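You operate a simulated robot arm through the tools that you are given. There is no shell and no other tool. Be economical: measure what you need, move in short steps, check, and stop when the job is done.

Carry out the task below with a simulated two-armed robot. There is one attempt and no reset: what you move stays moved.

JOB
Dust the clamped panel with the yellow cloth, then stain it brown.
Fine: use the blue-grip pad; put cloth and pad back. A coat counts when it lies all over at full strength: go over it till it gets no stronger.

It is judged by the outcome, as a careful person would: the job done as asked, and still so three seconds after it is handed in. It fails if anything else is knocked over, pushed out of place, dropped, spilled or broken. Flat cloth is picked up by pressing the open fingertips on it (5 to 10 N) and closing them slowly along it; thin cloth reads only 2 to 8 mm in the jaws.

ROBOT AND FRAMES
Two 7-joint arms with fingered hands on one trunk, on a base that drives. Base frame: it is fixed to the floor where the robot stands at the start and does not move with it; the origin is under the middle of the robot, x ahead of it, y to its left, z up. Readings come in m, rad, newtons and seconds.
The left shoulder is at the start at [0.07, 0.146, 1.212], the right one opposite. With the tool pointing down near the work surface each hand reaches from about 0.42 to 0.78 m from the robot's upright axis, wherever it stands, measured 20 degrees to its own side. Places, roughly: brown tint tray [0.8, 0.2, 0.9]; lever with the orange knob [0.6, 0.3, 1]; mask plate [0.6, 0.6, 1]; orange tint tray [0.8, 0.3, 0.9]. Payload 3.5 kg a hand.
The TCP of each hand is the grasp point between the finger pads, 0.025 m short of the fingertips. In the tool frame z runs along the fingers and y along their closing line. The gripper opens to 0.088 m. The gripper's body begins 0.029 m behind the TCP. The gripper is a hand of 4 fingers: y runs from the thumb to the fingers, the wrist lies at [-0.013, -0.097, -0.162] in the tool frame, and closing takes about 1.5 s.
Orientation is that of the tool frame in the base frame, as [roll, pitch, yaw] about the fixed x, y, z axes, in that order (R = Rz(yaw) Ry(pitch) Rx(roll)). With the fingers straight down and the wrist toward the robot, the tool's x, y and z point along [0, 1, 0], [1, 0, 0] and [0, 0, -1] of the base frame.

CONTROLS
- The arms move only by the tool send_rows. It takes "left_moves", "right_moves" or both (then of equal length, played together; a hand with none holds still); each is a list of rows, each an object (a shift or turn left out is 0, a gripper value left out holds the last) with "offset": the shift along the base's x, y, z in m, a list of three; "rot": the turn, a rotation vector about the base's x, y, z in rad, a list of three. In form: [{"offset": [tx, ty, tz], "rot": [rx, ry, rz]}, ...]. A call has 1 to 10 rows; each row shifts and turns the commanded pose from where the row before left it. "left_grip" and "right_grip" are, for a hand that has rows, the closure, from 0 (fully open) to 1 (shut), set as the call begins (left out, the last holds). Each row takes 0.2 s and may step no farther than 0.05 m and 0.15 rad from the row before; otherwise, or with a gripper value out of range, the whole call is refused. A pose out of reach is approached as far as the arm can. The call stops where the force on the tool passes 40 N (or 10 N more than at its start, if that is more) or the arm is blocked; 0.2 s more then pass. Each finger travels about 0.045 m/s and halts on what it meets, pressing with about 23 N; the grip force reading is that of the motor and also rises with nothing between the fingers. The clock runs only during rows and for 0.2 s after the last one: add rows that do not move to give the fingers time. The reply holds the time, the measured pose of the TCP, the force on the tool along the base axes, the opening and the grip force, in the units named above and with some noise, with the torque about the TCP (base axes, N m) and any sound that the robot's microphone picked up.
- Cameras (640 x 400 px; columns grow to the right, rows downward): "scene" is now at [0.1214, 0.038, 1.5175]; the picture's right is [0.50, -0.87, 0.00], its down [-0.61, -0.35, -0.71] and it looks along [0.61, 0.35, -0.71] (base axes); focal length 293 px, centre (320, 200). "left" rides on the left gripper at [-0.064, -0.083, -0.098] in its tool frame; the picture's right is [-0.62, -0.37, 0.69], its down [0.71, -0.63, 0.30] and it looks along [0.32, 0.68, 0.65] (tool axes); focal length 265 px, centre (320, 200). "right" rides on the right gripper at [0.064, -0.083, -0.098] in its tool frame; the picture's right is [-0.62, 0.37, -0.69], its down [-0.71, -0.63, 0.30] and it looks along [-0.32, 0.68, 0.65] (tool axes); focal length 265 px, centre (320, 200). There is no depth. A picture from a camera that has moved, and an enlarged one, comes with that camera's place and axes in the base frame and with its lens.
- capture(camera): a new picture of that camera. No time passes.
- slide_trunk(by): slides the trunk up (or, below 0, down) by that many m; the arms and the scene camera ride with it, the base frame stays. It gives what a move gives, with no picture.
- base_move(legs): drives the robot by 1 to 6 legs, each [ahead, left, turn to the left] in m, m and rad, along the robot's own axes; the way and the turn of a leg run together, so that a leg with both is an arc; at most 1.5 m and 3.142 rad a leg. The arms and the cameras ride along, it lands a little off, and it stops where it bumps. It gives what a move gives.
- preshape(shape, hand): the hand has 4 fingers and takes this shape, open, in about a second: jaw (thumb against the fingers, like two jaws); tri (thumb and two fingers); tip (a fingertip pinch); poke (one finger out to press); point (the index stretched); flat (the hand flat); cup (the hand cupped); fist (a fist). The gripper value then closes the fingers along that shape, each until it touches; the sizes above hold for jaw. It gives what a move gives, with no picture.
- pan_tilt(pan, tilt): turns the head with the scene camera to pan (to the left, within 1.501 rad either way) and tilt (down, from -0.506 to 1.204), counted from straight ahead of the robot. It gives what a move gives.
- enlarge(camera, box): a new picture of the part [left, top, right, bottom] of that camera's present view, enlarged. No time passes.
- job_done(): hands the job in; it is judged then, once.

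Work in short steps. Places have to be worked out from the pictures, the camera data and where the tool is seen: move nearer, look again, correct. Check each grasp and each placing, and mend what went wrong. You have 120 turns and 100 pictures in all, those below and enlarged ones among them. Open the grippers and draw the arms clear of the work before you hand the job in, unless the task says otherwise; then end with one line.

The tools are called by a JSON object that holds its "method" and its "body". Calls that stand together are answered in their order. send_rows: Moves the arms, as the interface text tells. Its arguments: {"type":"object","properties":{"left_moves":{"type":"array","items":{"type":"object","properties":{"offset":{"type":"array","items":{"type":"number"}},"rot":{"type":"array","items":{"type":"number"}}}}},"left_grip":{"type":"number"},"right_moves":{"type":"array","items":{"type":"object","properties":{"offset":{"type":"array","items":{"type":"number"}},"rot":{"type":"array","items":{"type":"number"}}}}},"right_grip":{"type":"number"}},"required":[]} The other tools are called the same way: slide_trunk (by) slides the trunk up or down; preshape (shape, hand) gives the hand a shape; base_move (legs) drives the base; pan_tilt (pan, tilt) turns the head that bears the scene camera; capture (camera) takes a picture; enlarge (camera, box) takes an enlarged picture of a part of a camera's view; job_done () hands the job in.

At the start:

```text
clock: 0.0
left_ee_pos: [0.3532, 0.4354, 1.2186]
left_ee_rot: [-3.141, -0.001, 1.572]
left_ft_force: [-0.3, -0.1, -0.4]
left_ft_torque: [-0.02, 0.01, 0.01]
left_width: 0.0878
left_gripper_force: 0.1
left_shape: jaw
right_ee_pos: [0.4579, 0.0902, 1.2078]
right_ee_rot: [-3.141, 0.0, 1.57]
right_ft_force: [-0.1, 0.1, 0.2]
right_ft_torque: [0.05, 0.01, 0.0]
right_width: 0.0877
right_gripper_force: 0.1
right_shape: jaw
trunk travel left (down, up): [-0.775, 0.065]
robot x, y, heading: [0.0036, 0.0009, -0.001]
head pan, tilt: [0.52, 0.785]
```

scene: 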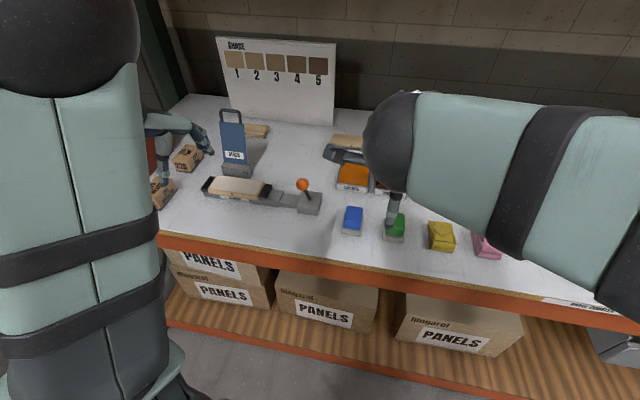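
right: 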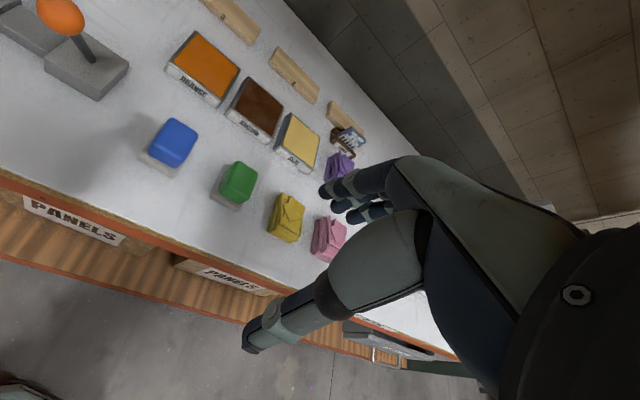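
left: 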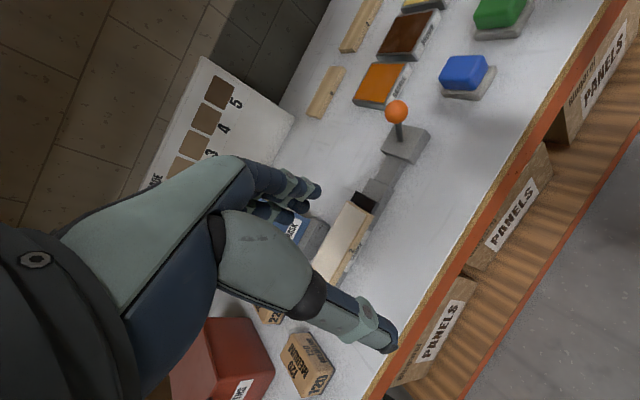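

The scene shows the bench with the clamp, panel, trays, pads and cloths. I'll look more closely at both ends before I move.

{"method": "enlarge", "body": {"camera": "scene", "box": [140, 80, 380, 230]}}

{"method": "enlarge", "body": {"camera": "right", "box": [120, 0, 380, 260]}}

{"method": "enlarge", "body": {"camera": "left", "box": [280, 0, 520, 300]}}

```text
2.67 times, centred on (260, 155) of scene
camera zoom: at [0.1214, 0.038, 1.5175], right [0.5, -0.87, 0.0], down [-0.61, -0.35, -0.71], along [0.61, 0.35, -0.71], focal length 781 px, centre (480, 320)
```

zoom: 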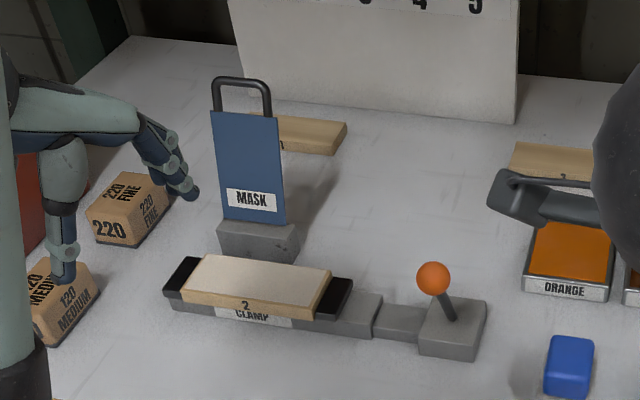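

```text
1.54 times, centred on (250, 130) of right
camera zoom: at [0.3755, 0.1554, 1.3085], right [0.37, -0.62, 0.69], down [-0.63, -0.71, -0.3], along [0.68, -0.32, -0.65], focal length 408 px, centre (428, 308)
```

zoom: 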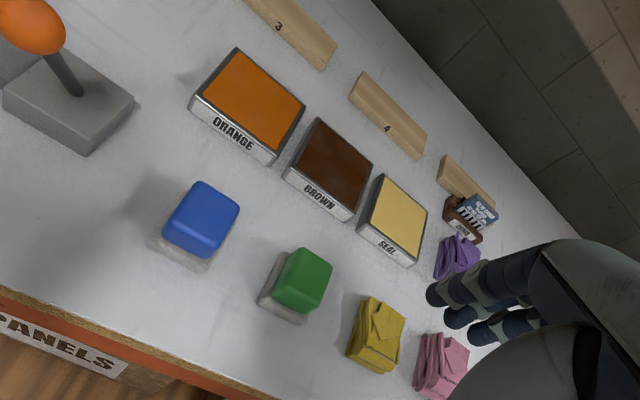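

```text
1.33 times, centred on (400, 150) of left
camera zoom: at [0.2705, 0.3708, 1.3151], right [-0.37, -0.62, -0.69], down [-0.63, 0.71, -0.3], along [0.68, 0.32, -0.65], focal length 354 px, centre (213, 267)
```

zoom: 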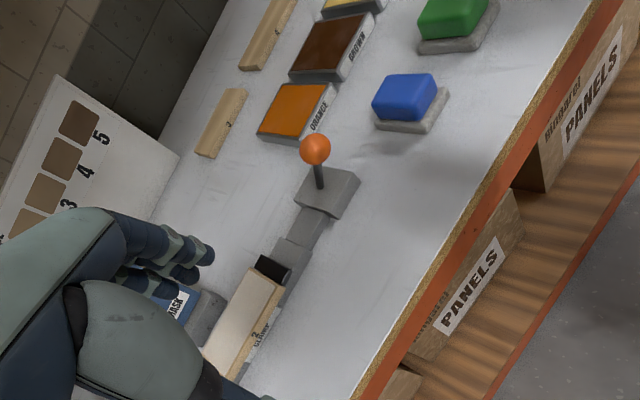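

Triangulating gives a bench turned about 0.31 rad to the left of me. The blue pad is near (0.63, 0.22), the yellow cloth near (0.70, 0.00), and the panel near (0.55, 0.57). I'll turn square to the bench and move left first.

{"method": "base_move", "body": {"legs": [[0, 0, 0.31], [0, 0.2, 0], [0.1, 0, 0]]}}

{"method": "pan_tilt", "body": {"pan": 0.0, "tilt": 1.0}}

{"method": "capture", "body": {"camera": "scene"}}

```text
clock: 3.3
left_ee_pos: [0.2363, 0.7403, 1.2191]
left_ee_rot: [3.139, 0.0, 1.879]
left_ft_force: [-1.0, -0.6, -0.5]
left_ft_torque: [-0.01, -0.03, -0.03]
left_width: 0.0876
left_gripper_force: 0.0
left_shape: jaw
right_ee_pos: [0.4411, 0.4429, 1.2106]
right_ee_rot: [3.138, -0.001, 1.878]
right_ft_force: [-0.4, -0.4, -0.3]
right_ft_torque: [-0.03, -0.01, 0.0]
right_width: 0.0878
right_gripper_force: 0.1
right_shape: jaw
trunk travel left (down, up): [-0.775, 0.065]
robot x, y, heading: [0.0322, 0.2215, 0.306]
head pan, tilt: [0.52, 0.785]
```

```text
clock: 4.3
left_ee_pos: [0.24, 0.7406, 1.2173]
left_ee_rot: [3.14, 0.0, 1.88]
left_ft_force: [-0.8, 0.7, -1.0]
left_ft_torque: [0.0, -0.01, 0.0]
left_width: 0.0876
left_gripper_force: 0.0
left_shape: jaw
right_ee_pos: [0.444, 0.4435, 1.2084]
right_ee_rot: [3.141, 0.001, 1.879]
right_ft_force: [0.9, 0.4, -0.1]
right_ft_torque: [0.01, 0.0, 0.0]
right_width: 0.0876
right_gripper_force: 0.1
right_shape: jaw
trunk travel left (down, up): [-0.775, 0.065]
robot x, y, heading: [0.0368, 0.2205, 0.31]
head pan, tilt: [0.0, 1.0]
```

```text
93 pictures are left
camera scene: at [0.1488, 0.2526, 1.5012], right [0.3, -0.95, 0.0], down [-0.8, -0.25, -0.54], along [0.52, 0.16, -0.84], focal length 293 px, centre (320, 200)
```

scene: 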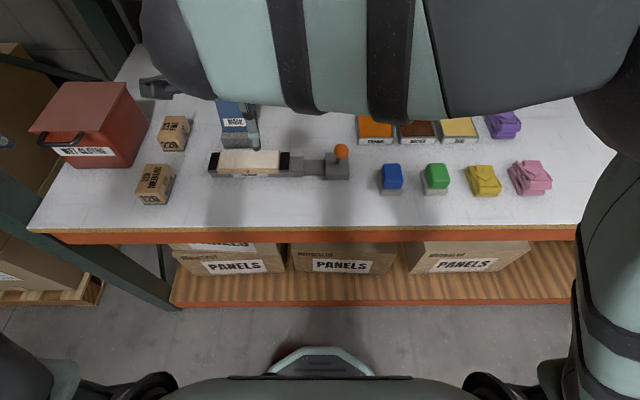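

There is still a clear gap between the base and the bench, so I'll drive 0.08 m further ahead. Then I'll carry the right hand, still high, over towards the yellow cloth.

{"method": "base_move", "body": {"legs": [[0.08, 0, 0]]}}

{"method": "send_rows", "body": {"right_moves": [{"offset": [0.018, -0.045, -0.01]}, {"offset": [0.018, -0.045, -0.01]}, {"offset": [0.018, -0.045, -0.01]}, {"offset": [0.018, -0.045, -0.01]}, {"offset": [0.018, -0.045, -0.01]}, {"offset": [0.018, -0.045, -0.01]}, {"offset": [0.018, -0.045, -0.01]}, {"offset": [0.018, -0.045, -0.01]}, {"offset": [0.018, -0.045, -0.01]}, {"offset": [0.018, -0.045, -0.01]}]}}

{"method": "capture", "body": {"camera": "scene"}}

{"method": "capture", "body": {"camera": "right"}}

```text
clock: 5.3
left_ee_pos: [0.3118, 0.7654, 1.2195]
left_ee_rot: [3.136, 0.0, 1.879]
left_ft_force: [0.0, -0.7, -0.5]
left_ft_torque: [-0.01, 0.02, -0.01]
left_width: 0.0875
left_gripper_force: 0.2
left_shape: jaw
right_ee_pos: [0.5185, 0.4671, 1.212]
right_ee_rot: [3.137, 0.0, 1.879]
right_ft_force: [-0.3, -0.7, -0.4]
right_ft_torque: [0.01, 0.0, 0.01]
right_width: 0.0874
right_gripper_force: 0.0
right_shape: jaw
trunk travel left (down, up): [-0.775, 0.065]
robot x, y, heading: [0.1143, 0.2396, 0.313]
head pan, tilt: [0.0, 1.0]
```

```text
clock: 7.5
left_ee_pos: [0.3178, 0.765, 1.2195]
left_ee_rot: [3.141, -0.003, 1.881]
left_ft_force: [-0.3, 0.7, -0.4]
left_ft_torque: [0.03, 0.01, -0.01]
left_width: 0.0873
left_gripper_force: 0.1
left_shape: jaw
right_ee_pos: [0.7089, 0.017, 1.1061]
right_ee_rot: [-3.142, -0.002, 1.883]
right_ft_force: [-0.7, 0.5, 0.6]
right_ft_torque: [-0.03, 0.0, -0.01]
right_width: 0.0874
right_gripper_force: 0.1
right_shape: jaw
trunk travel left (down, up): [-0.775, 0.065]
robot x, y, heading: [0.1144, 0.2463, 0.313]
head pan, tilt: [0.0, 1.0]
```

```text
92 pictures are left
camera scene: at [0.2288, 0.2757, 1.5012], right [0.3, -0.95, 0.0], down [-0.8, -0.25, -0.54], along [0.51, 0.16, -0.84], focal length 293 px, centre (320, 200)
```

scene: 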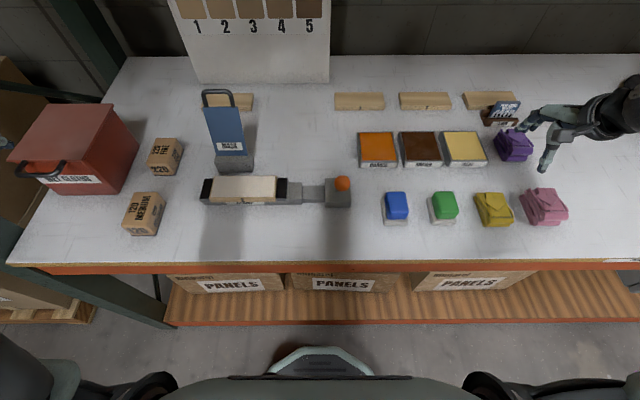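

```text
91 pictures are left
camera right: at [0.6092, 0.0539, 1.206], right [0.54, -0.48, 0.69], down [-0.38, -0.87, -0.31], along [0.75, -0.1, -0.65], focal length 265 px, centre (320, 200)
```

right: 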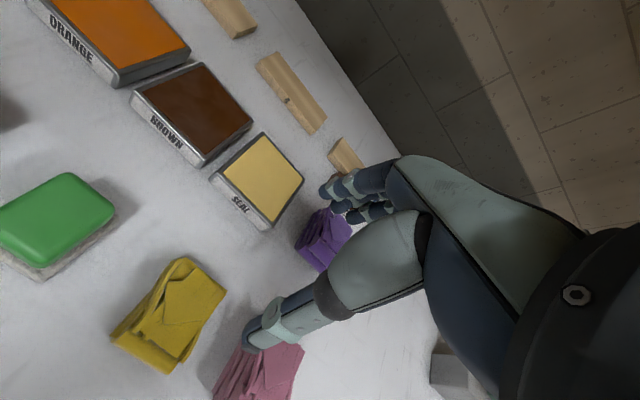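

The view is clear now. The cloth's centre works out at about (0.684, -0.005) with its top near 0.90–0.91. I'll lower the right hand above it with the fingers part closed, then check.

{"method": "send_rows", "body": {"right_moves": [{"offset": [-0.012, -0.01, -0.04]}, {"offset": [-0.013, -0.01, -0.04]}, {"offset": [0, 0, -0.03]}, {"offset": [0, 0, 0]}], "right_grip": 0.3}}

{"method": "capture", "body": {"camera": "right"}}

{"method": "enlarge", "body": {"camera": "scene", "box": [360, 100, 600, 250]}}

```text
clock: 8.6
left_ee_pos: [0.3162, 0.7666, 1.2174]
left_ee_rot: [3.141, 0.001, 1.88]
left_ft_force: [-0.1, 0.3, 0.4]
left_ft_torque: [0.05, -0.03, -0.02]
left_width: 0.0877
left_gripper_force: 0.1
left_shape: jaw
right_ee_pos: [0.6758, 0.0008, 0.9961]
right_ee_rot: [3.14, 0.001, 1.881]
right_ft_force: [0.3, -0.2, 0.9]
right_ft_torque: [0.0, 0.0, -0.01]
right_width: 0.0619
right_gripper_force: 0.0
right_shape: jaw
trunk travel left (down, up): [-0.775, 0.065]
robot x, y, heading: [0.1147, 0.2445, 0.308]
head pan, tilt: [0.0, 1.0]
```

```text
90 pictures are left
camera right: at [0.5772, 0.0369, 1.0953], right [0.54, -0.48, 0.69], down [-0.38, -0.87, -0.31], along [0.75, -0.1, -0.65], focal length 265 px, centre (320, 200)
```

right: 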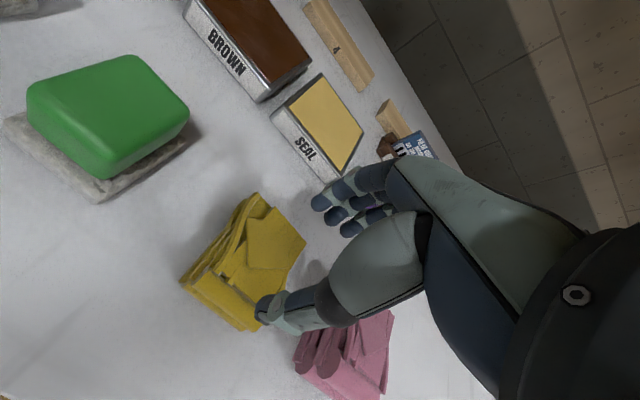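

```text
2.67 times, centred on (480, 175) of scene
camera zoom: at [0.2271, 0.2779, 1.5013], right [0.3, -0.95, 0.0], down [-0.8, -0.26, -0.54], along [0.52, 0.16, -0.84], focal length 781 px, centre (-107, 267)
```

zoom: 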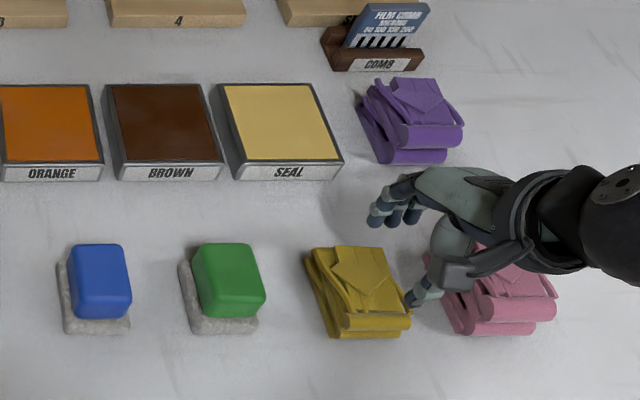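

The two cameras agree to about 1 cm, so I place the cloth's centre near (0.693, -0.006). I'll shift there and lower to just above it.

{"method": "send_rows", "body": {"right_moves": [{"offset": [0.017, -0.007, -0.02]}, {"offset": [0, 0, -0.02]}, {"offset": [0, 0, -0.01]}, {"offset": [0, 0, 0]}]}}

{"method": "enlarge", "body": {"camera": "right", "box": [120, 120, 440, 400]}}

{"method": "enlarge", "body": {"camera": "scene", "box": [440, 160, 560, 240]}}

```text
clock: 9.6
left_ee_pos: [0.3147, 0.7663, 1.219]
left_ee_rot: [3.14, 0.001, 1.878]
left_ft_force: [1.2, -0.5, -0.1]
left_ft_torque: [0.02, 0.03, -0.01]
left_width: 0.0878
left_gripper_force: 0.0
left_shape: jaw
right_ee_pos: [0.7011, -0.0029, 0.9564]
right_ee_rot: [3.109, 0.002, 1.885]
right_ft_force: [0.2, 0.8, 35.1]
right_ft_torque: [-0.46, 1.67, 0.0]
right_width: 0.0658
right_gripper_force: 0.0
right_shape: jaw
trunk travel left (down, up): [-0.775, 0.065]
robot x, y, heading: [0.1129, 0.2442, 0.308]
head pan, tilt: [0.0, 1.0]
stopped in row 4 (right hand): the force on the tool passed its limit at 45 N (the readings are from after the stop); the commanded pose is now the measured one
```

```text
1.43 times, centred on (280, 260) of right
camera zoom: at [0.5995, 0.0324, 1.0533], right [0.52, -0.48, 0.7], down [-0.37, -0.87, -0.32], along [0.77, -0.09, -0.63], focal length 379 px, centre (377, 114)
```

zoom: 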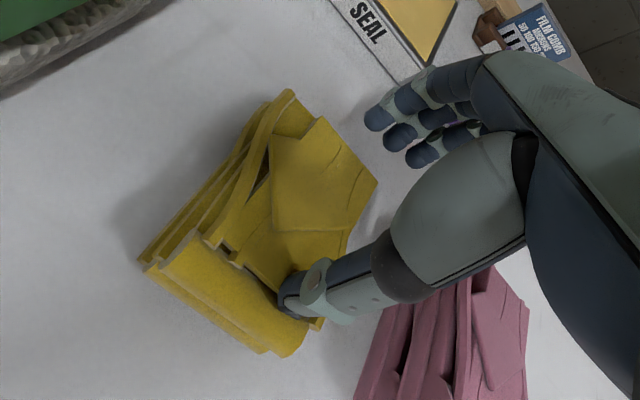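

```text
5.00 times, centred on (500, 200) of scene
camera zoom: at [0.2258, 0.2786, 1.5016], right [0.3, -0.95, 0.0], down [-0.8, -0.26, -0.54], along [0.52, 0.16, -0.84], focal length 1464 px, centre (-580, 200)
```

zoom: 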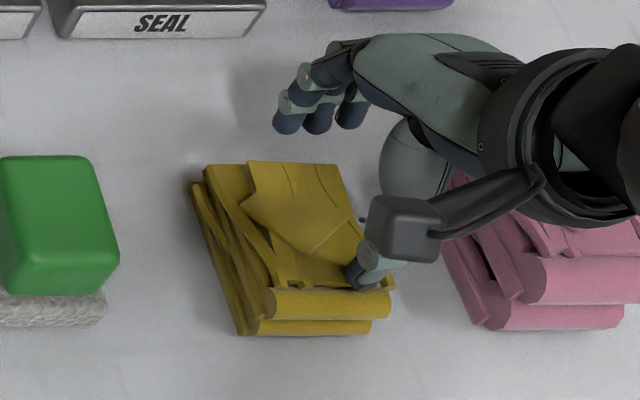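

The thumb landed on the front of the bundle at tip height of about 0.93. The bundle is about 0.065 m deep and 0.06 m wide, centred near (0.694, 0.007). I'll rise, straighten the hand and open fully so I can straddle it.

{"method": "send_rows", "body": {"right_moves": [{"offset": [0, 0, 0.03]}, {"offset": [-0.007, 0.01, 0.01], "rot": [-0.01, 0.031, 0]}, {"offset": [0, 0, 0]}, {"offset": [0, 0, 0]}, {"offset": [0, 0, 0]}], "right_grip": 0.0}}

{"method": "enlarge", "body": {"camera": "scene", "box": [440, 160, 560, 240]}}

```text
clock: 10.8
left_ee_pos: [0.3166, 0.7676, 1.2178]
left_ee_rot: [3.14, 0.0, 1.88]
left_ft_force: [0.3, -0.2, 0.1]
left_ft_torque: [0.0, 0.01, -0.04]
left_width: 0.0873
left_gripper_force: 0.0
left_shape: jaw
right_ee_pos: [0.6931, 0.0039, 0.9925]
right_ee_rot: [-3.125, 0.002, 1.882]
right_ft_force: [-0.1, 0.4, 0.0]
right_ft_torque: [0.03, -0.02, -0.02]
right_width: 0.0877
right_gripper_force: 0.1
right_shape: jaw
trunk travel left (down, up): [-0.775, 0.065]
robot x, y, heading: [0.1117, 0.2423, 0.309]
head pan, tilt: [0.0, 1.0]
```

```text
5.00 times, centred on (500, 200) of scene
camera zoom: at [0.2272, 0.2784, 1.5013], right [0.3, -0.95, 0.0], down [-0.8, -0.26, -0.54], along [0.51, 0.16, -0.84], focal length 1464 px, centre (-580, 200)
```

zoom: 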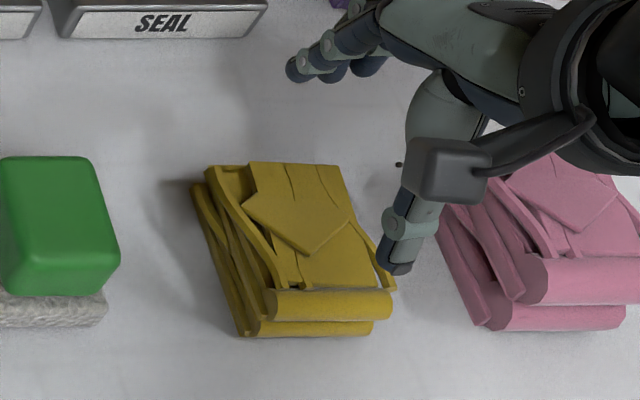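

The opened hand is almost centred over the bundle, with the thumb in front and the fingers behind. I'll correct a few mm and descend so the tips straddle it.

{"method": "send_rows", "body": {"right_moves": [{"offset": [-0.003, -0.005, -0.015]}, {"offset": [0, 0, -0.015]}, {"offset": [0, 0, -0.012]}, {"offset": [0, 0, -0.01]}, {"offset": [0, 0, 0]}]}}

{"method": "enlarge", "body": {"camera": "scene", "box": [440, 160, 560, 240]}}

{"method": "enlarge", "body": {"camera": "right", "box": [120, 120, 440, 400]}}

```text
clock: 11.9
left_ee_pos: [0.3154, 0.7676, 1.2181]
left_ee_rot: [3.141, 0.001, 1.881]
left_ft_force: [-0.3, 0.3, -0.3]
left_ft_torque: [-0.01, 0.0, -0.01]
left_width: 0.0875
left_gripper_force: 0.1
left_shape: jaw
right_ee_pos: [0.6883, -0.0019, 0.9398]
right_ee_rot: [-3.125, 0.003, 1.885]
right_ft_force: [0.4, 0.0, 4.2]
right_ft_torque: [0.05, 0.06, -0.04]
right_width: 0.0878
right_gripper_force: 0.1
right_shape: jaw
trunk travel left (down, up): [-0.775, 0.065]
robot x, y, heading: [0.1132, 0.2436, 0.306]
head pan, tilt: [0.0, 1.0]
```

```text
5.00 times, centred on (500, 200) of scene
camera zoom: at [0.2268, 0.2783, 1.5013], right [0.3, -0.95, 0.0], down [-0.8, -0.26, -0.54], along [0.52, 0.16, -0.84], focal length 1464 px, centre (-580, 200)
```

zoom: 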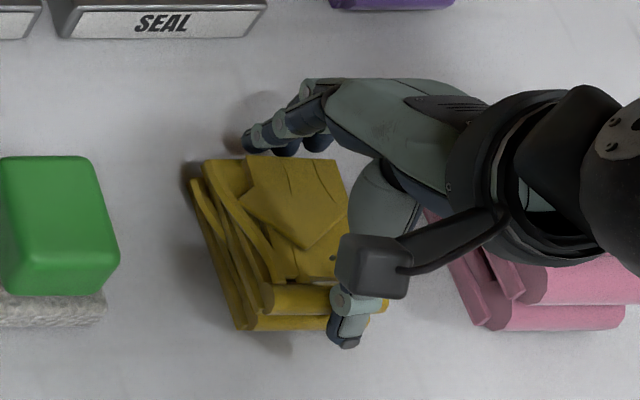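

```text
1.43 times, centred on (280, 260) of right
camera zoom: at [0.5903, 0.0363, 1.0397], right [0.55, -0.47, 0.69], down [-0.38, -0.88, -0.29], along [0.74, -0.1, -0.66], focal length 379 px, centre (377, 114)
```

zoom: 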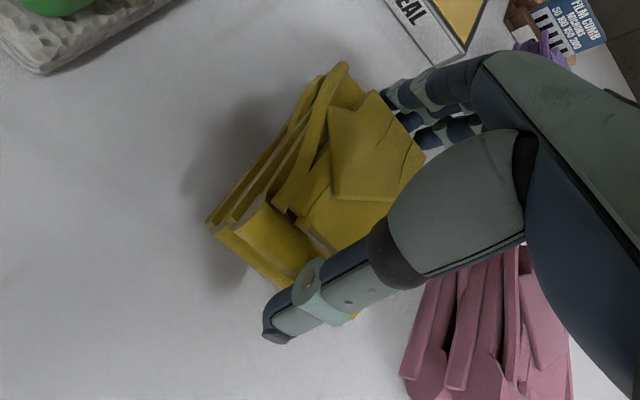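

The tips are at about 0.915 with the thumb just grazing the bundle's front and sitting near its right edge. I'll lift a little, shift 1 cm left and 5 mm back, then lower again gently.

{"method": "send_rows", "body": {"right_moves": [{"offset": [0, 0, 0.015]}, {"offset": [-0.008, 0.008, 0]}, {"offset": [0, 0, -0.015]}, {"offset": [0, 0, -0.006]}, {"offset": [0, 0, -0.005]}, {"offset": [0, 0, -0.004]}]}}

{"method": "enlarge", "body": {"camera": "right", "box": [120, 120, 440, 400]}}

```text
clock: 13.3
left_ee_pos: [0.3142, 0.7677, 1.2184]
left_ee_rot: [3.14, 0.002, 1.879]
left_ft_force: [0.5, 0.4, 0.1]
left_ft_torque: [0.03, -0.01, 0.0]
left_width: 0.0872
left_gripper_force: 0.0
left_shape: jaw
right_ee_pos: [0.6799, 0.0086, 0.9264]
right_ee_rot: [-3.131, 0.005, 1.883]
right_ft_force: [0.3, 0.3, 19.3]
right_ft_torque: [0.03, 0.11, -0.01]
right_width: 0.0878
right_gripper_force: 0.1
right_shape: jaw
trunk travel left (down, up): [-0.775, 0.065]
robot x, y, heading: [0.1117, 0.2469, 0.312]
head pan, tilt: [0.0, 1.0]
```

```text
1.43 times, centred on (280, 260) of right
camera zoom: at [0.5816, 0.0455, 1.0272], right [0.55, -0.47, 0.69], down [-0.38, -0.88, -0.3], along [0.74, -0.1, -0.66], focal length 379 px, centre (377, 114)
```

zoom: 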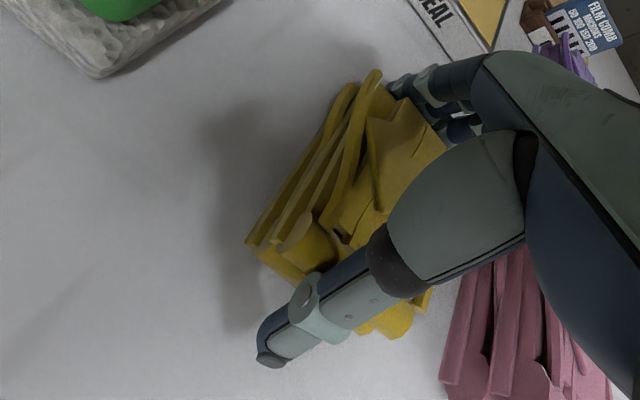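

The cloth yields softly with a centred force. I'll back off a few mm and close the fingers step by step.

{"method": "send_rows", "body": {"right_moves": [{"offset": [0, 0, 0.004]}, {"offset": [0, 0, 0]}, {"offset": [0, 0, 0]}], "right_grip": 0.25}}

{"method": "send_rows", "body": {"right_moves": [{"offset": [0, 0, 0]}, {"offset": [0, 0, 0]}, {"offset": [0, 0, 0]}], "right_grip": 0.5}}

{"method": "send_rows", "body": {"right_moves": [{"offset": [0, 0, 0]}, {"offset": [0, 0, 0]}, {"offset": [0, 0, 0]}], "right_grip": 0.75}}

{"method": "enlarge", "body": {"camera": "scene", "box": [440, 160, 560, 240]}}

```text
clock: 14.2
left_ee_pos: [0.3165, 0.7677, 1.2185]
left_ee_rot: [3.139, 0.003, 1.882]
left_ft_force: [-0.3, -0.1, -0.2]
left_ft_torque: [0.03, -0.01, -0.01]
left_width: 0.0877
left_gripper_force: 0.0
left_shape: jaw
right_ee_pos: [0.6784, 0.0076, 0.9292]
right_ee_rot: [-3.123, 0.002, 1.881]
right_ft_force: [1.3, 1.9, 8.9]
right_ft_torque: [0.05, 0.07, 0.07]
right_width: 0.0737
right_gripper_force: 23.1
right_shape: jaw
trunk travel left (down, up): [-0.775, 0.065]
robot x, y, heading: [0.1148, 0.24, 0.306]
head pan, tilt: [0.0, 1.0]
```

```text
clock: 14.9
left_ee_pos: [0.3164, 0.7676, 1.2173]
left_ee_rot: [3.14, 0.0, 1.88]
left_ft_force: [0.9, 0.0, -0.8]
left_ft_torque: [0.02, 0.0, 0.0]
left_width: 0.0875
left_gripper_force: 0.1
left_shape: jaw
right_ee_pos: [0.6787, 0.008, 0.928]
right_ee_rot: [-3.124, 0.002, 1.881]
right_ft_force: [0.8, 1.5, 7.7]
right_ft_torque: [0.06, 0.14, 0.05]
right_width: 0.0735
right_gripper_force: 23.2
right_shape: jaw
trunk travel left (down, up): [-0.775, 0.065]
robot x, y, heading: [0.1135, 0.2444, 0.305]
head pan, tilt: [0.0, 1.0]
```

```text
clock: 15.8
left_ee_pos: [0.3162, 0.7675, 1.2183]
left_ee_rot: [3.139, 0.0, 1.881]
left_ft_force: [-0.5, -0.1, -0.2]
left_ft_torque: [0.0, -0.03, -0.04]
left_width: 0.0877
left_gripper_force: 0.0
left_shape: jaw
right_ee_pos: [0.6791, 0.0078, 0.9283]
right_ee_rot: [-3.127, 0.002, 1.883]
right_ft_force: [-0.3, 0.8, 7.1]
right_ft_torque: [0.02, 0.13, 0.01]
right_width: 0.0735
right_gripper_force: 23.5
right_shape: jaw
trunk travel left (down, up): [-0.775, 0.065]
robot x, y, heading: [0.1115, 0.2461, 0.31]
head pan, tilt: [0.0, 1.0]
```

```text
5.00 times, centred on (500, 200) of scene
camera zoom: at [0.2264, 0.2786, 1.5013], right [0.3, -0.95, 0.0], down [-0.8, -0.26, -0.54], along [0.52, 0.16, -0.84], focal length 1464 px, centre (-580, 200)
```

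zoom: 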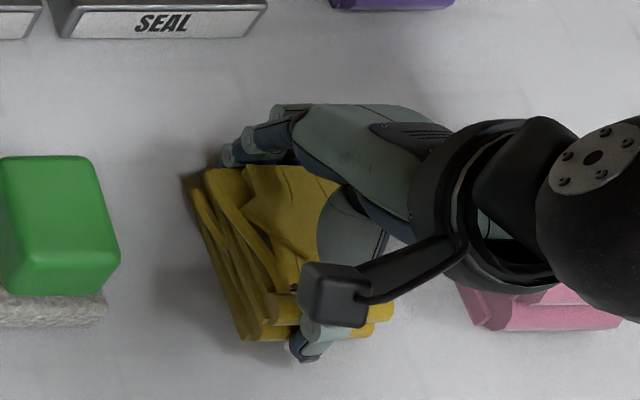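

The jaws have stopped at 0.0735 m with 23 N, holding the whole bundle. I'll close to full force and lift to test the grip.

{"method": "send_rows", "body": {"right_moves": [{"offset": [0, 0, 0]}, {"offset": [0, 0, 0]}, {"offset": [0, 0, 0.02]}, {"offset": [0, 0, 0.03]}, {"offset": [0, 0, 0.04]}, {"offset": [0, 0, 0.04]}], "right_grip": 1.0}}

{"method": "capture", "body": {"camera": "scene"}}

{"method": "capture", "body": {"camera": "right"}}

```text
clock: 17.1
left_ee_pos: [0.3148, 0.7664, 1.2185]
left_ee_rot: [3.139, 0.0, 1.883]
left_ft_force: [-0.5, -0.2, 0.1]
left_ft_torque: [0.04, 0.0, -0.01]
left_width: 0.0877
left_gripper_force: 0.1
left_shape: jaw
right_ee_pos: [0.6806, 0.0088, 1.0593]
right_ee_rot: [-3.124, 0.003, 1.882]
right_ft_force: [0.6, 0.0, 0.3]
right_ft_torque: [0.0, -0.02, 0.03]
right_width: 0.0731
right_gripper_force: 23.2
right_shape: jaw
trunk travel left (down, up): [-0.775, 0.065]
robot x, y, heading: [0.1149, 0.2442, 0.308]
head pan, tilt: [0.0, 1.0]
```

```text
81 pictures are left
camera scene: at [0.2262, 0.2784, 1.5013], right [0.3, -0.95, 0.0], down [-0.8, -0.26, -0.54], along [0.52, 0.16, -0.84], focal length 293 px, centre (320, 200)
```

scene: 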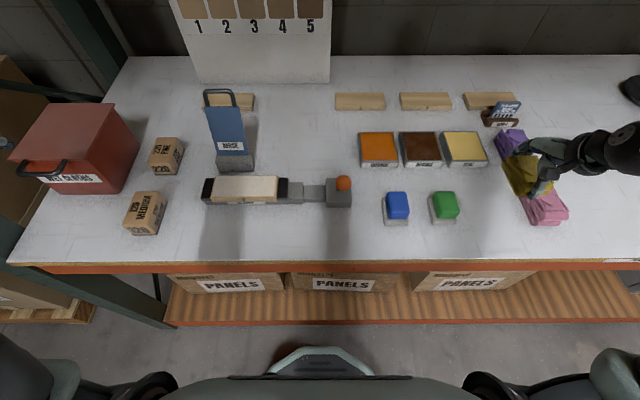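

```text
80 pictures are left
camera right: at [0.5829, 0.0458, 1.1595], right [0.55, -0.47, 0.69], down [-0.39, -0.87, -0.29], along [0.74, -0.1, -0.66], focal length 265 px, centre (320, 200)
```

right: 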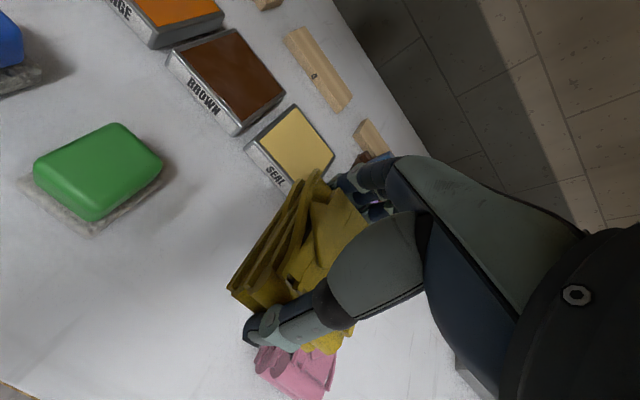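

The cloth is held firmly. The panel's top centre triangulates to about (0.544, 0.555, 0.955), about 0.15 long by 0.06 wide. I'll carry the cloth high over the pads and lever towards it.

{"method": "send_rows", "body": {"right_moves": [{"offset": [-0.01, 0.03, 0.035]}, {"offset": [-0.01, 0.04, 0.025]}, {"offset": [-0.012, 0.046, 0.01]}, {"offset": [-0.012, 0.047, 0]}, {"offset": [-0.012, 0.047, 0]}, {"offset": [-0.012, 0.047, 0]}, {"offset": [-0.012, 0.047, 0]}, {"offset": [-0.012, 0.047, 0]}, {"offset": [-0.012, 0.047, 0]}, {"offset": [-0.012, 0.047, 0]}]}}

{"method": "send_rows", "body": {"right_moves": [{"offset": [-0.01, 0.045, 0]}, {"offset": [-0.01, 0.045, 0]}, {"offset": [0, 0, 0]}]}}

{"method": "capture", "body": {"camera": "scene"}}

{"method": "capture", "body": {"camera": "right"}}

```text
clock: 19.4
left_ee_pos: [0.3175, 0.7679, 1.2175]
left_ee_rot: [3.142, 0.0, 1.879]
left_ft_force: [-0.4, -0.3, -0.6]
left_ft_torque: [0.0, 0.02, 0.01]
left_width: 0.0877
left_gripper_force: 0.0
left_shape: jaw
right_ee_pos: [0.5691, 0.4558, 1.1421]
right_ee_rot: [-3.131, -0.046, 1.866]
right_ft_force: [0.4, 0.1, -0.5]
right_ft_torque: [0.04, 0.02, -0.02]
right_width: 0.0733
right_gripper_force: 23.4
right_shape: jaw
trunk travel left (down, up): [-0.775, 0.065]
robot x, y, heading: [0.1117, 0.2422, 0.31]
head pan, tilt: [0.0, 1.0]
```

```text
clock: 20.1
left_ee_pos: [0.3156, 0.7676, 1.2179]
left_ee_rot: [3.139, 0.002, 1.881]
left_ft_force: [-0.1, -1.0, -0.1]
left_ft_torque: [0.01, 0.0, -0.01]
left_width: 0.0875
left_gripper_force: 0.1
left_shape: jaw
right_ee_pos: [0.551, 0.5406, 1.1311]
right_ee_rot: [-3.124, -0.004, 1.868]
right_ft_force: [-0.6, -0.6, -0.7]
right_ft_torque: [0.0, -0.05, 0.0]
right_width: 0.0732
right_gripper_force: 23.2
right_shape: jaw
right hand out of reach, approached as far as the arm can: row 2
trunk travel left (down, up): [-0.775, 0.065]
robot x, y, heading: [0.1166, 0.2451, 0.304]
head pan, tilt: [0.0, 1.0]
```

```text
79 pictures are left
camera scene: at [0.2256, 0.2788, 1.5014], right [0.3, -0.95, 0.0], down [-0.8, -0.26, -0.54], along [0.52, 0.16, -0.84], focal length 293 px, centre (320, 200)
```

scene: 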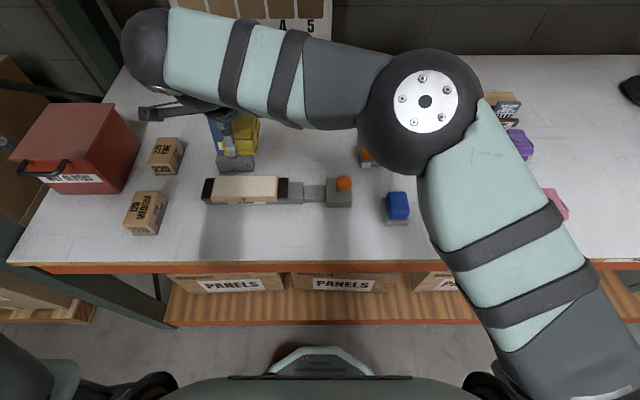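

```text
78 pictures are left
camera right: at [0.4545, 0.5788, 1.2315], right [0.55, -0.48, 0.68], down [-0.4, -0.87, -0.3], along [0.74, -0.11, -0.67], focal length 265 px, centre (320, 200)
```

right: 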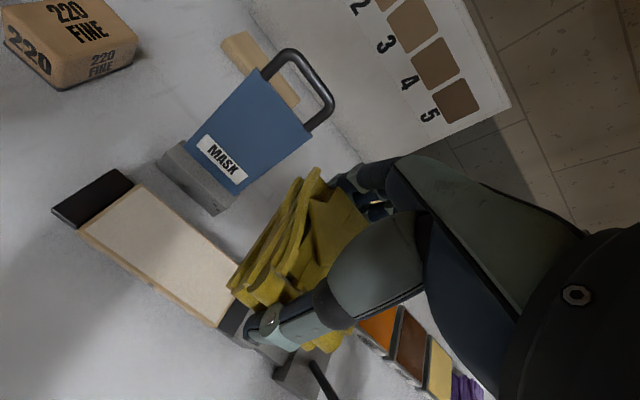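

The right arm is at its left-hand limit here. I'll bring the hand 0.12 m back to the right, then drive the base 0.17 m left so the panel is well in reach.

{"method": "send_rows", "body": {"right_moves": [{"offset": [0.012, -0.038, 0.005]}, {"offset": [0.012, -0.038, 0.005]}, {"offset": [0.012, -0.038, 0]}]}}

{"method": "base_move", "body": {"legs": [[0, 0.17, 0]]}}

{"method": "capture", "body": {"camera": "scene"}}

{"method": "capture", "body": {"camera": "right"}}

```text
clock: 20.9
left_ee_pos: [0.3161, 0.7639, 1.2198]
left_ee_rot: [3.139, -0.002, 1.88]
left_ft_force: [-0.1, -0.4, 0.1]
left_ft_torque: [0.03, -0.03, 0.0]
left_width: 0.0876
left_gripper_force: 0.0
left_shape: jaw
right_ee_pos: [0.5803, 0.4259, 1.1385]
right_ee_rot: [-3.126, -0.001, 1.881]
right_ft_force: [0.2, 0.1, -0.8]
right_ft_torque: [-0.01, 0.02, 0.01]
right_width: 0.0731
right_gripper_force: 23.0
right_shape: jaw
trunk travel left (down, up): [-0.775, 0.065]
robot x, y, heading: [0.1142, 0.2437, 0.314]
head pan, tilt: [0.0, 1.0]
```

```text
clock: 22.4
left_ee_pos: [0.2627, 0.9295, 1.2202]
left_ee_rot: [-3.142, -0.004, 1.884]
left_ft_force: [0.2, -0.8, 1.1]
left_ft_torque: [0.03, 0.02, -0.03]
left_width: 0.0878
left_gripper_force: 0.1
left_shape: jaw
right_ee_pos: [0.529, 0.5921, 1.139]
right_ee_rot: [-3.126, -0.002, 1.886]
right_ft_force: [-0.6, -0.4, -0.8]
right_ft_torque: [-0.03, 0.01, -0.04]
right_width: 0.0727
right_gripper_force: 23.6
right_shape: jaw
trunk travel left (down, up): [-0.775, 0.065]
robot x, y, heading: [0.0654, 0.4085, 0.307]
head pan, tilt: [0.0, 1.0]
```

```text
77 pictures are left
camera scene: at [0.1757, 0.4402, 1.5012], right [0.31, -0.95, 0.0], down [-0.8, -0.26, -0.54], along [0.51, 0.17, -0.84], focal length 293 px, centre (320, 200)
```

scene: 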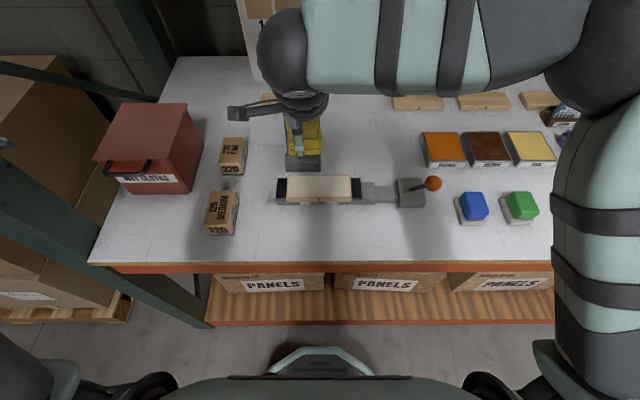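

```text
76 pictures are left
camera right: at [0.4311, 0.6294, 1.2388], right [0.55, -0.47, 0.69], down [-0.38, -0.88, -0.29], along [0.74, -0.1, -0.67], focal length 265 px, centre (320, 200)
```

right: 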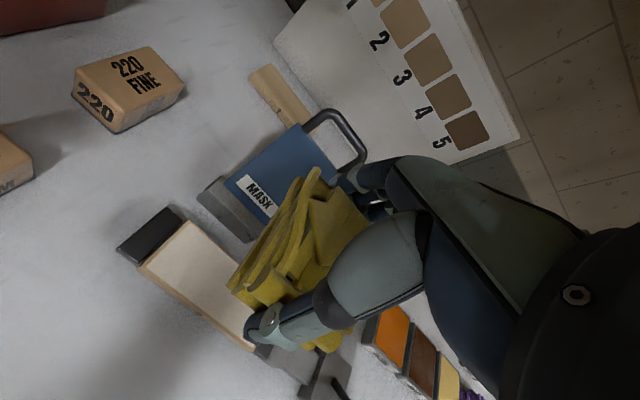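

Triangulating again puts the panel's top centre at (0.546, 0.564, 0.936), about 0.154 by 0.069 m. I'll lower the cloth over its middle until I feel light contact.

{"method": "send_rows", "body": {"right_moves": [{"offset": [0.012, -0.018, -0.03]}, {"offset": [0.005, -0.01, -0.04]}, {"offset": [0, 0, -0.035]}, {"offset": [0, 0, -0.015]}, {"offset": [0, 0, -0.008]}, {"offset": [0, 0, 0]}]}}

{"method": "capture", "body": {"camera": "scene"}}

{"method": "capture", "body": {"camera": "right"}}

```text
clock: 23.8
left_ee_pos: [0.2623, 0.9333, 1.2181]
left_ee_rot: [-3.14, 0.001, 1.886]
left_ft_force: [0.5, 0.6, -0.1]
left_ft_torque: [-0.07, -0.01, -0.02]
left_width: 0.0875
left_gripper_force: 0.0
left_shape: jaw
right_ee_pos: [0.5432, 0.5681, 1.0093]
right_ee_rot: [-3.123, 0.002, 1.885]
right_ft_force: [0.7, 0.0, -0.1]
right_ft_torque: [0.01, 0.01, 0.03]
right_width: 0.0725
right_gripper_force: 23.3
right_shape: jaw
trunk travel left (down, up): [-0.775, 0.065]
robot x, y, heading: [0.0585, 0.4098, 0.313]
head pan, tilt: [0.0, 1.0]
```

```text
75 pictures are left
camera scene: at [0.1742, 0.4445, 1.5012], right [0.31, -0.95, 0.0], down [-0.8, -0.26, -0.54], along [0.51, 0.17, -0.84], focal length 293 px, centre (320, 200)
```

scene: 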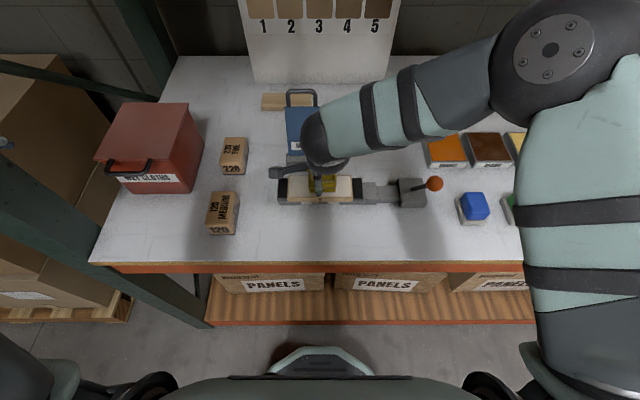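

```text
74 pictures are left
camera right: at [0.4459, 0.6053, 1.1102], right [0.55, -0.47, 0.69], down [-0.38, -0.88, -0.29], along [0.74, -0.1, -0.66], focal length 265 px, centre (320, 200)
```

right: 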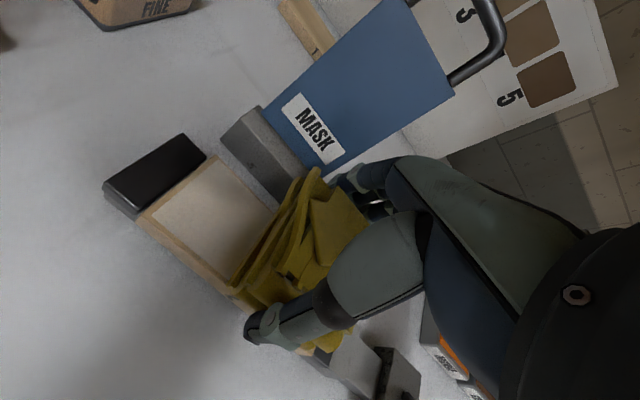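

The cloth is just above the panel and centred across it. I'll lower it in small steps to contact.

{"method": "send_rows", "body": {"right_moves": [{"offset": [0.003, -0.002, -0.006]}, {"offset": [0, 0, -0.006]}, {"offset": [0, 0, -0.004]}, {"offset": [0, 0, 0]}]}}

```text
clock: 24.8
left_ee_pos: [0.2613, 0.9319, 1.2177]
left_ee_rot: [-3.141, -0.002, 1.884]
left_ft_force: [0.3, 0.7, -0.1]
left_ft_torque: [0.05, 0.02, -0.01]
left_width: 0.0874
left_gripper_force: 0.1
left_shape: jaw
right_ee_pos: [0.5472, 0.5664, 0.9931]
right_ee_rot: [-3.123, 0.003, 1.887]
right_ft_force: [0.3, -0.4, -0.8]
right_ft_torque: [0.0, 0.02, 0.0]
right_width: 0.0727
right_gripper_force: 22.7
right_shape: jaw
trunk travel left (down, up): [-0.775, 0.065]
robot x, y, heading: [0.0614, 0.4094, 0.314]
head pan, tilt: [0.0, 1.0]
```

No contact yet at 0.993, so I'll keep lowering in small steps.

{"method": "send_rows", "body": {"right_moves": [{"offset": [0, 0, -0.004]}, {"offset": [0, 0, -0.004]}, {"offset": [0, 0, 0]}]}}

{"method": "send_rows", "body": {"right_moves": [{"offset": [0, 0, -0.003]}, {"offset": [0, 0, -0.002]}, {"offset": [0, 0, 0]}]}}

```text
clock: 25.6
left_ee_pos: [0.2625, 0.9327, 1.2176]
left_ee_rot: [-3.141, 0.0, 1.883]
left_ft_force: [0.8, 0.6, 0.8]
left_ft_torque: [0.01, 0.01, 0.0]
left_width: 0.0876
left_gripper_force: 0.0
left_shape: jaw
right_ee_pos: [0.5462, 0.5657, 0.9849]
right_ee_rot: [-3.126, 0.001, 1.886]
right_ft_force: [0.3, -0.1, -0.9]
right_ft_torque: [0.0, 0.0, 0.01]
right_width: 0.0727
right_gripper_force: 23.2
right_shape: jaw
trunk travel left (down, up): [-0.775, 0.065]
robot x, y, heading: [0.0588, 0.4103, 0.312]
head pan, tilt: [0.0, 1.0]
```

```text
clock: 26.4
left_ee_pos: [0.2622, 0.9317, 1.2175]
left_ee_rot: [-3.141, 0.001, 1.883]
left_ft_force: [-1.1, -0.3, -0.8]
left_ft_torque: [0.03, 0.02, 0.0]
left_width: 0.0876
left_gripper_force: 0.1
left_shape: jaw
right_ee_pos: [0.5474, 0.5644, 0.9803]
right_ee_rot: [-3.125, 0.002, 1.884]
right_ft_force: [-1.8, -0.5, -1.7]
right_ft_torque: [-0.01, 0.01, 0.0]
right_width: 0.0726
right_gripper_force: 23.2
right_shape: jaw
trunk travel left (down, up): [-0.775, 0.065]
robot x, y, heading: [0.0618, 0.4098, 0.311]
head pan, tilt: [0.0, 1.0]
```

There is still no contact at 0.980. I'll go down a little more and look.

{"method": "send_rows", "body": {"right_moves": [{"offset": [0, 0, -0.003]}, {"offset": [0, 0, -0.003]}, {"offset": [0, 0, 0]}]}}

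{"method": "enlarge", "body": {"camera": "right", "box": [80, 100, 440, 400]}}

{"method": "enlarge", "body": {"camera": "scene", "box": [250, 140, 410, 240]}}

```text
clock: 27.2
left_ee_pos: [0.2626, 0.9331, 1.2181]
left_ee_rot: [-3.142, 0.0, 1.883]
left_ft_force: [-0.5, 0.3, -0.6]
left_ft_torque: [0.0, 0.0, -0.01]
left_width: 0.0876
left_gripper_force: 0.1
left_shape: jaw
right_ee_pos: [0.5472, 0.5645, 0.9751]
right_ee_rot: [-3.124, 0.001, 1.884]
right_ft_force: [-0.2, -0.4, -0.5]
right_ft_torque: [0.01, 0.01, 0.01]
right_width: 0.073
right_gripper_force: 23.2
right_shape: jaw
trunk travel left (down, up): [-0.775, 0.065]
robot x, y, heading: [0.0605, 0.41, 0.31]
head pan, tilt: [0.0, 1.0]
```

```text
1.33 times, centred on (260, 250) of right
camera zoom: at [0.4498, 0.6018, 1.0752], right [0.55, -0.47, 0.69], down [-0.38, -0.88, -0.29], along [0.74, -0.1, -0.67], focal length 354 px, centre (400, 133)
```

zoom: 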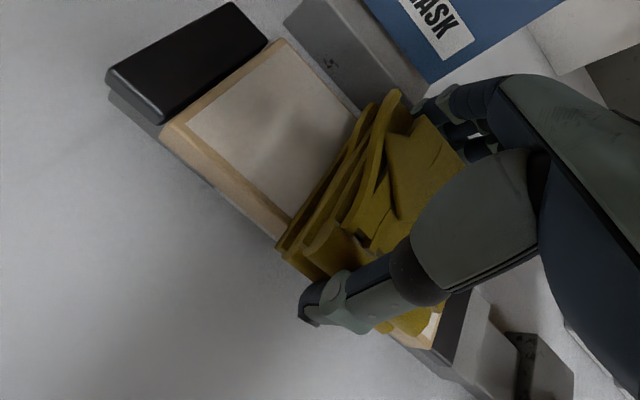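

```text
4.00 times, centred on (330, 190) of scene
camera zoom: at [0.1745, 0.4437, 1.5012], right [0.31, -0.95, 0.0], down [-0.8, -0.26, -0.54], along [0.51, 0.17, -0.84], focal length 1171 px, centre (280, 240)
```

zoom: 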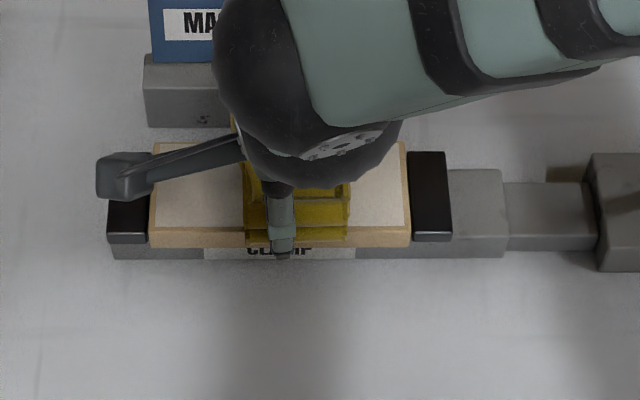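

Alignment is good and the cloth spans the panel's width. I'll keep lowering in 3 mm steps, watching the force.

{"method": "send_rows", "body": {"right_moves": [{"offset": [0, 0, -0.003]}, {"offset": [0, 0, -0.002]}, {"offset": [0, 0, 0]}]}}

{"method": "send_rows", "body": {"right_moves": [{"offset": [0, 0, -0.003]}, {"offset": [0, 0, -0.002]}, {"offset": [0, 0, 0]}]}}

```text
clock: 28.0
left_ee_pos: [0.2607, 0.9309, 1.2193]
left_ee_rot: [3.14, 0.0, 1.882]
left_ft_force: [-0.3, -1.2, -0.1]
left_ft_torque: [0.0, 0.02, -0.01]
left_width: 0.0876
left_gripper_force: 0.1
left_shape: jaw
right_ee_pos: [0.5481, 0.5653, 0.9719]
right_ee_rot: [-3.13, 0.001, 1.885]
right_ft_force: [-0.8, -1.6, 11.6]
right_ft_torque: [0.06, 0.07, 0.0]
right_width: 0.0724
right_gripper_force: 23.1
right_shape: jaw
trunk travel left (down, up): [-0.775, 0.065]
robot x, y, heading: [0.0599, 0.4083, 0.312]
head pan, tilt: [0.0, 1.0]
```

```text
clock: 28.8
left_ee_pos: [0.2585, 0.9307, 1.2202]
left_ee_rot: [3.137, -0.002, 1.885]
left_ft_force: [0.1, 0.2, -0.9]
left_ft_torque: [0.04, -0.02, 0.0]
left_width: 0.0877
left_gripper_force: 0.0
left_shape: jaw
right_ee_pos: [0.5468, 0.5659, 0.9708]
right_ee_rot: [-3.138, -0.002, 1.883]
right_ft_force: [3.4, 1.0, 36.8]
right_ft_torque: [-0.03, 0.34, -0.03]
right_width: 0.0726
right_gripper_force: 23.4
right_shape: jaw
trunk travel left (down, up): [-0.775, 0.065]
robot x, y, heading: [0.0614, 0.4112, 0.312]
head pan, tilt: [0.0, 1.0]
```

Contact is at about 0.971 and the force rises quickly. I'll ease off 4 mm to about 10–15 N and wipe along the panel both ways.

{"method": "send_rows", "body": {"right_moves": [{"offset": [0, 0, 0.004]}, {"offset": [-0.0046, 0.0143, 0]}, {"offset": [-0.0046, 0.0143, 0]}, {"offset": [-0.0046, 0.0143, 0]}, {"offset": [-0.0046, 0.0143, 0]}, {"offset": [0, 0, 0]}]}}

```text
clock: 30.2
left_ee_pos: [0.2608, 0.9312, 1.2182]
left_ee_rot: [3.138, 0.0, 1.886]
left_ft_force: [0.3, -0.7, 0.9]
left_ft_torque: [0.01, -0.01, 0.02]
left_width: 0.0875
left_gripper_force: 0.0
left_shape: jaw
right_ee_pos: [0.5285, 0.6199, 0.9715]
right_ee_rot: [-3.126, 0.0, 1.886]
right_ft_force: [1.1, -6.7, 14.5]
right_ft_torque: [0.1, -0.15, -0.04]
right_width: 0.0726
right_gripper_force: 23.1
right_shape: jaw
trunk travel left (down, up): [-0.775, 0.065]
robot x, y, heading: [0.0569, 0.4103, 0.31]
head pan, tilt: [0.0, 1.0]
```

That gave 14.5 N with sliding friction, so it is wiping. I'll now stroke to the right end.

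{"method": "send_rows", "body": {"right_moves": [{"offset": [0.0046, -0.0143, 0]}, {"offset": [0.0046, -0.0143, 0]}, {"offset": [0.0046, -0.0143, 0]}, {"offset": [0.0046, -0.0143, 0]}, {"offset": [0.0046, -0.0143, 0]}, {"offset": [0.0046, -0.0143, 0]}, {"offset": [0.0046, -0.0143, 0]}, {"offset": [0, 0, 0]}]}}

{"method": "enlarge", "body": {"camera": "right", "box": [80, 100, 440, 400]}}

```text
clock: 32.0
left_ee_pos: [0.2569, 0.9346, 1.2179]
left_ee_rot: [3.138, 0.001, 1.886]
left_ft_force: [-0.3, -0.5, 0.9]
left_ft_torque: [0.02, 0.0, 0.01]
left_width: 0.0876
left_gripper_force: 0.0
left_shape: jaw
right_ee_pos: [0.5592, 0.5258, 0.9711]
right_ee_rot: [-3.129, 0.001, 1.886]
right_ft_force: [-3.4, 11.6, 20.7]
right_ft_torque: [0.1, 0.06, 0.0]
right_width: 0.0722
right_gripper_force: 23.1
right_shape: jaw
trunk travel left (down, up): [-0.775, 0.065]
robot x, y, heading: [0.058, 0.4103, 0.318]
head pan, tilt: [0.0, 1.0]
```

```text
1.33 times, centred on (260, 250) of right
camera zoom: at [0.462, 0.562, 1.0712], right [0.55, -0.47, 0.69], down [-0.38, -0.88, -0.29], along [0.74, -0.1, -0.66], focal length 354 px, centre (400, 133)
```

zoom: 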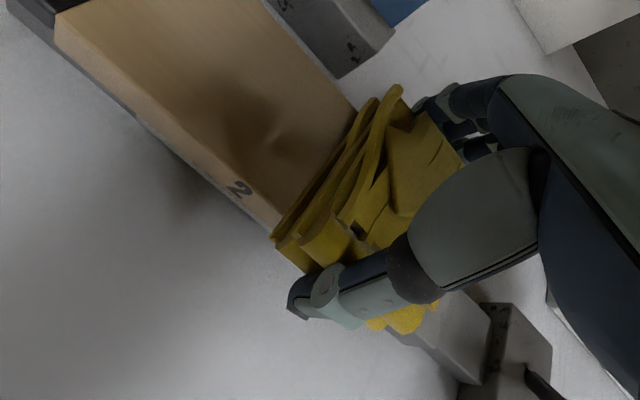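

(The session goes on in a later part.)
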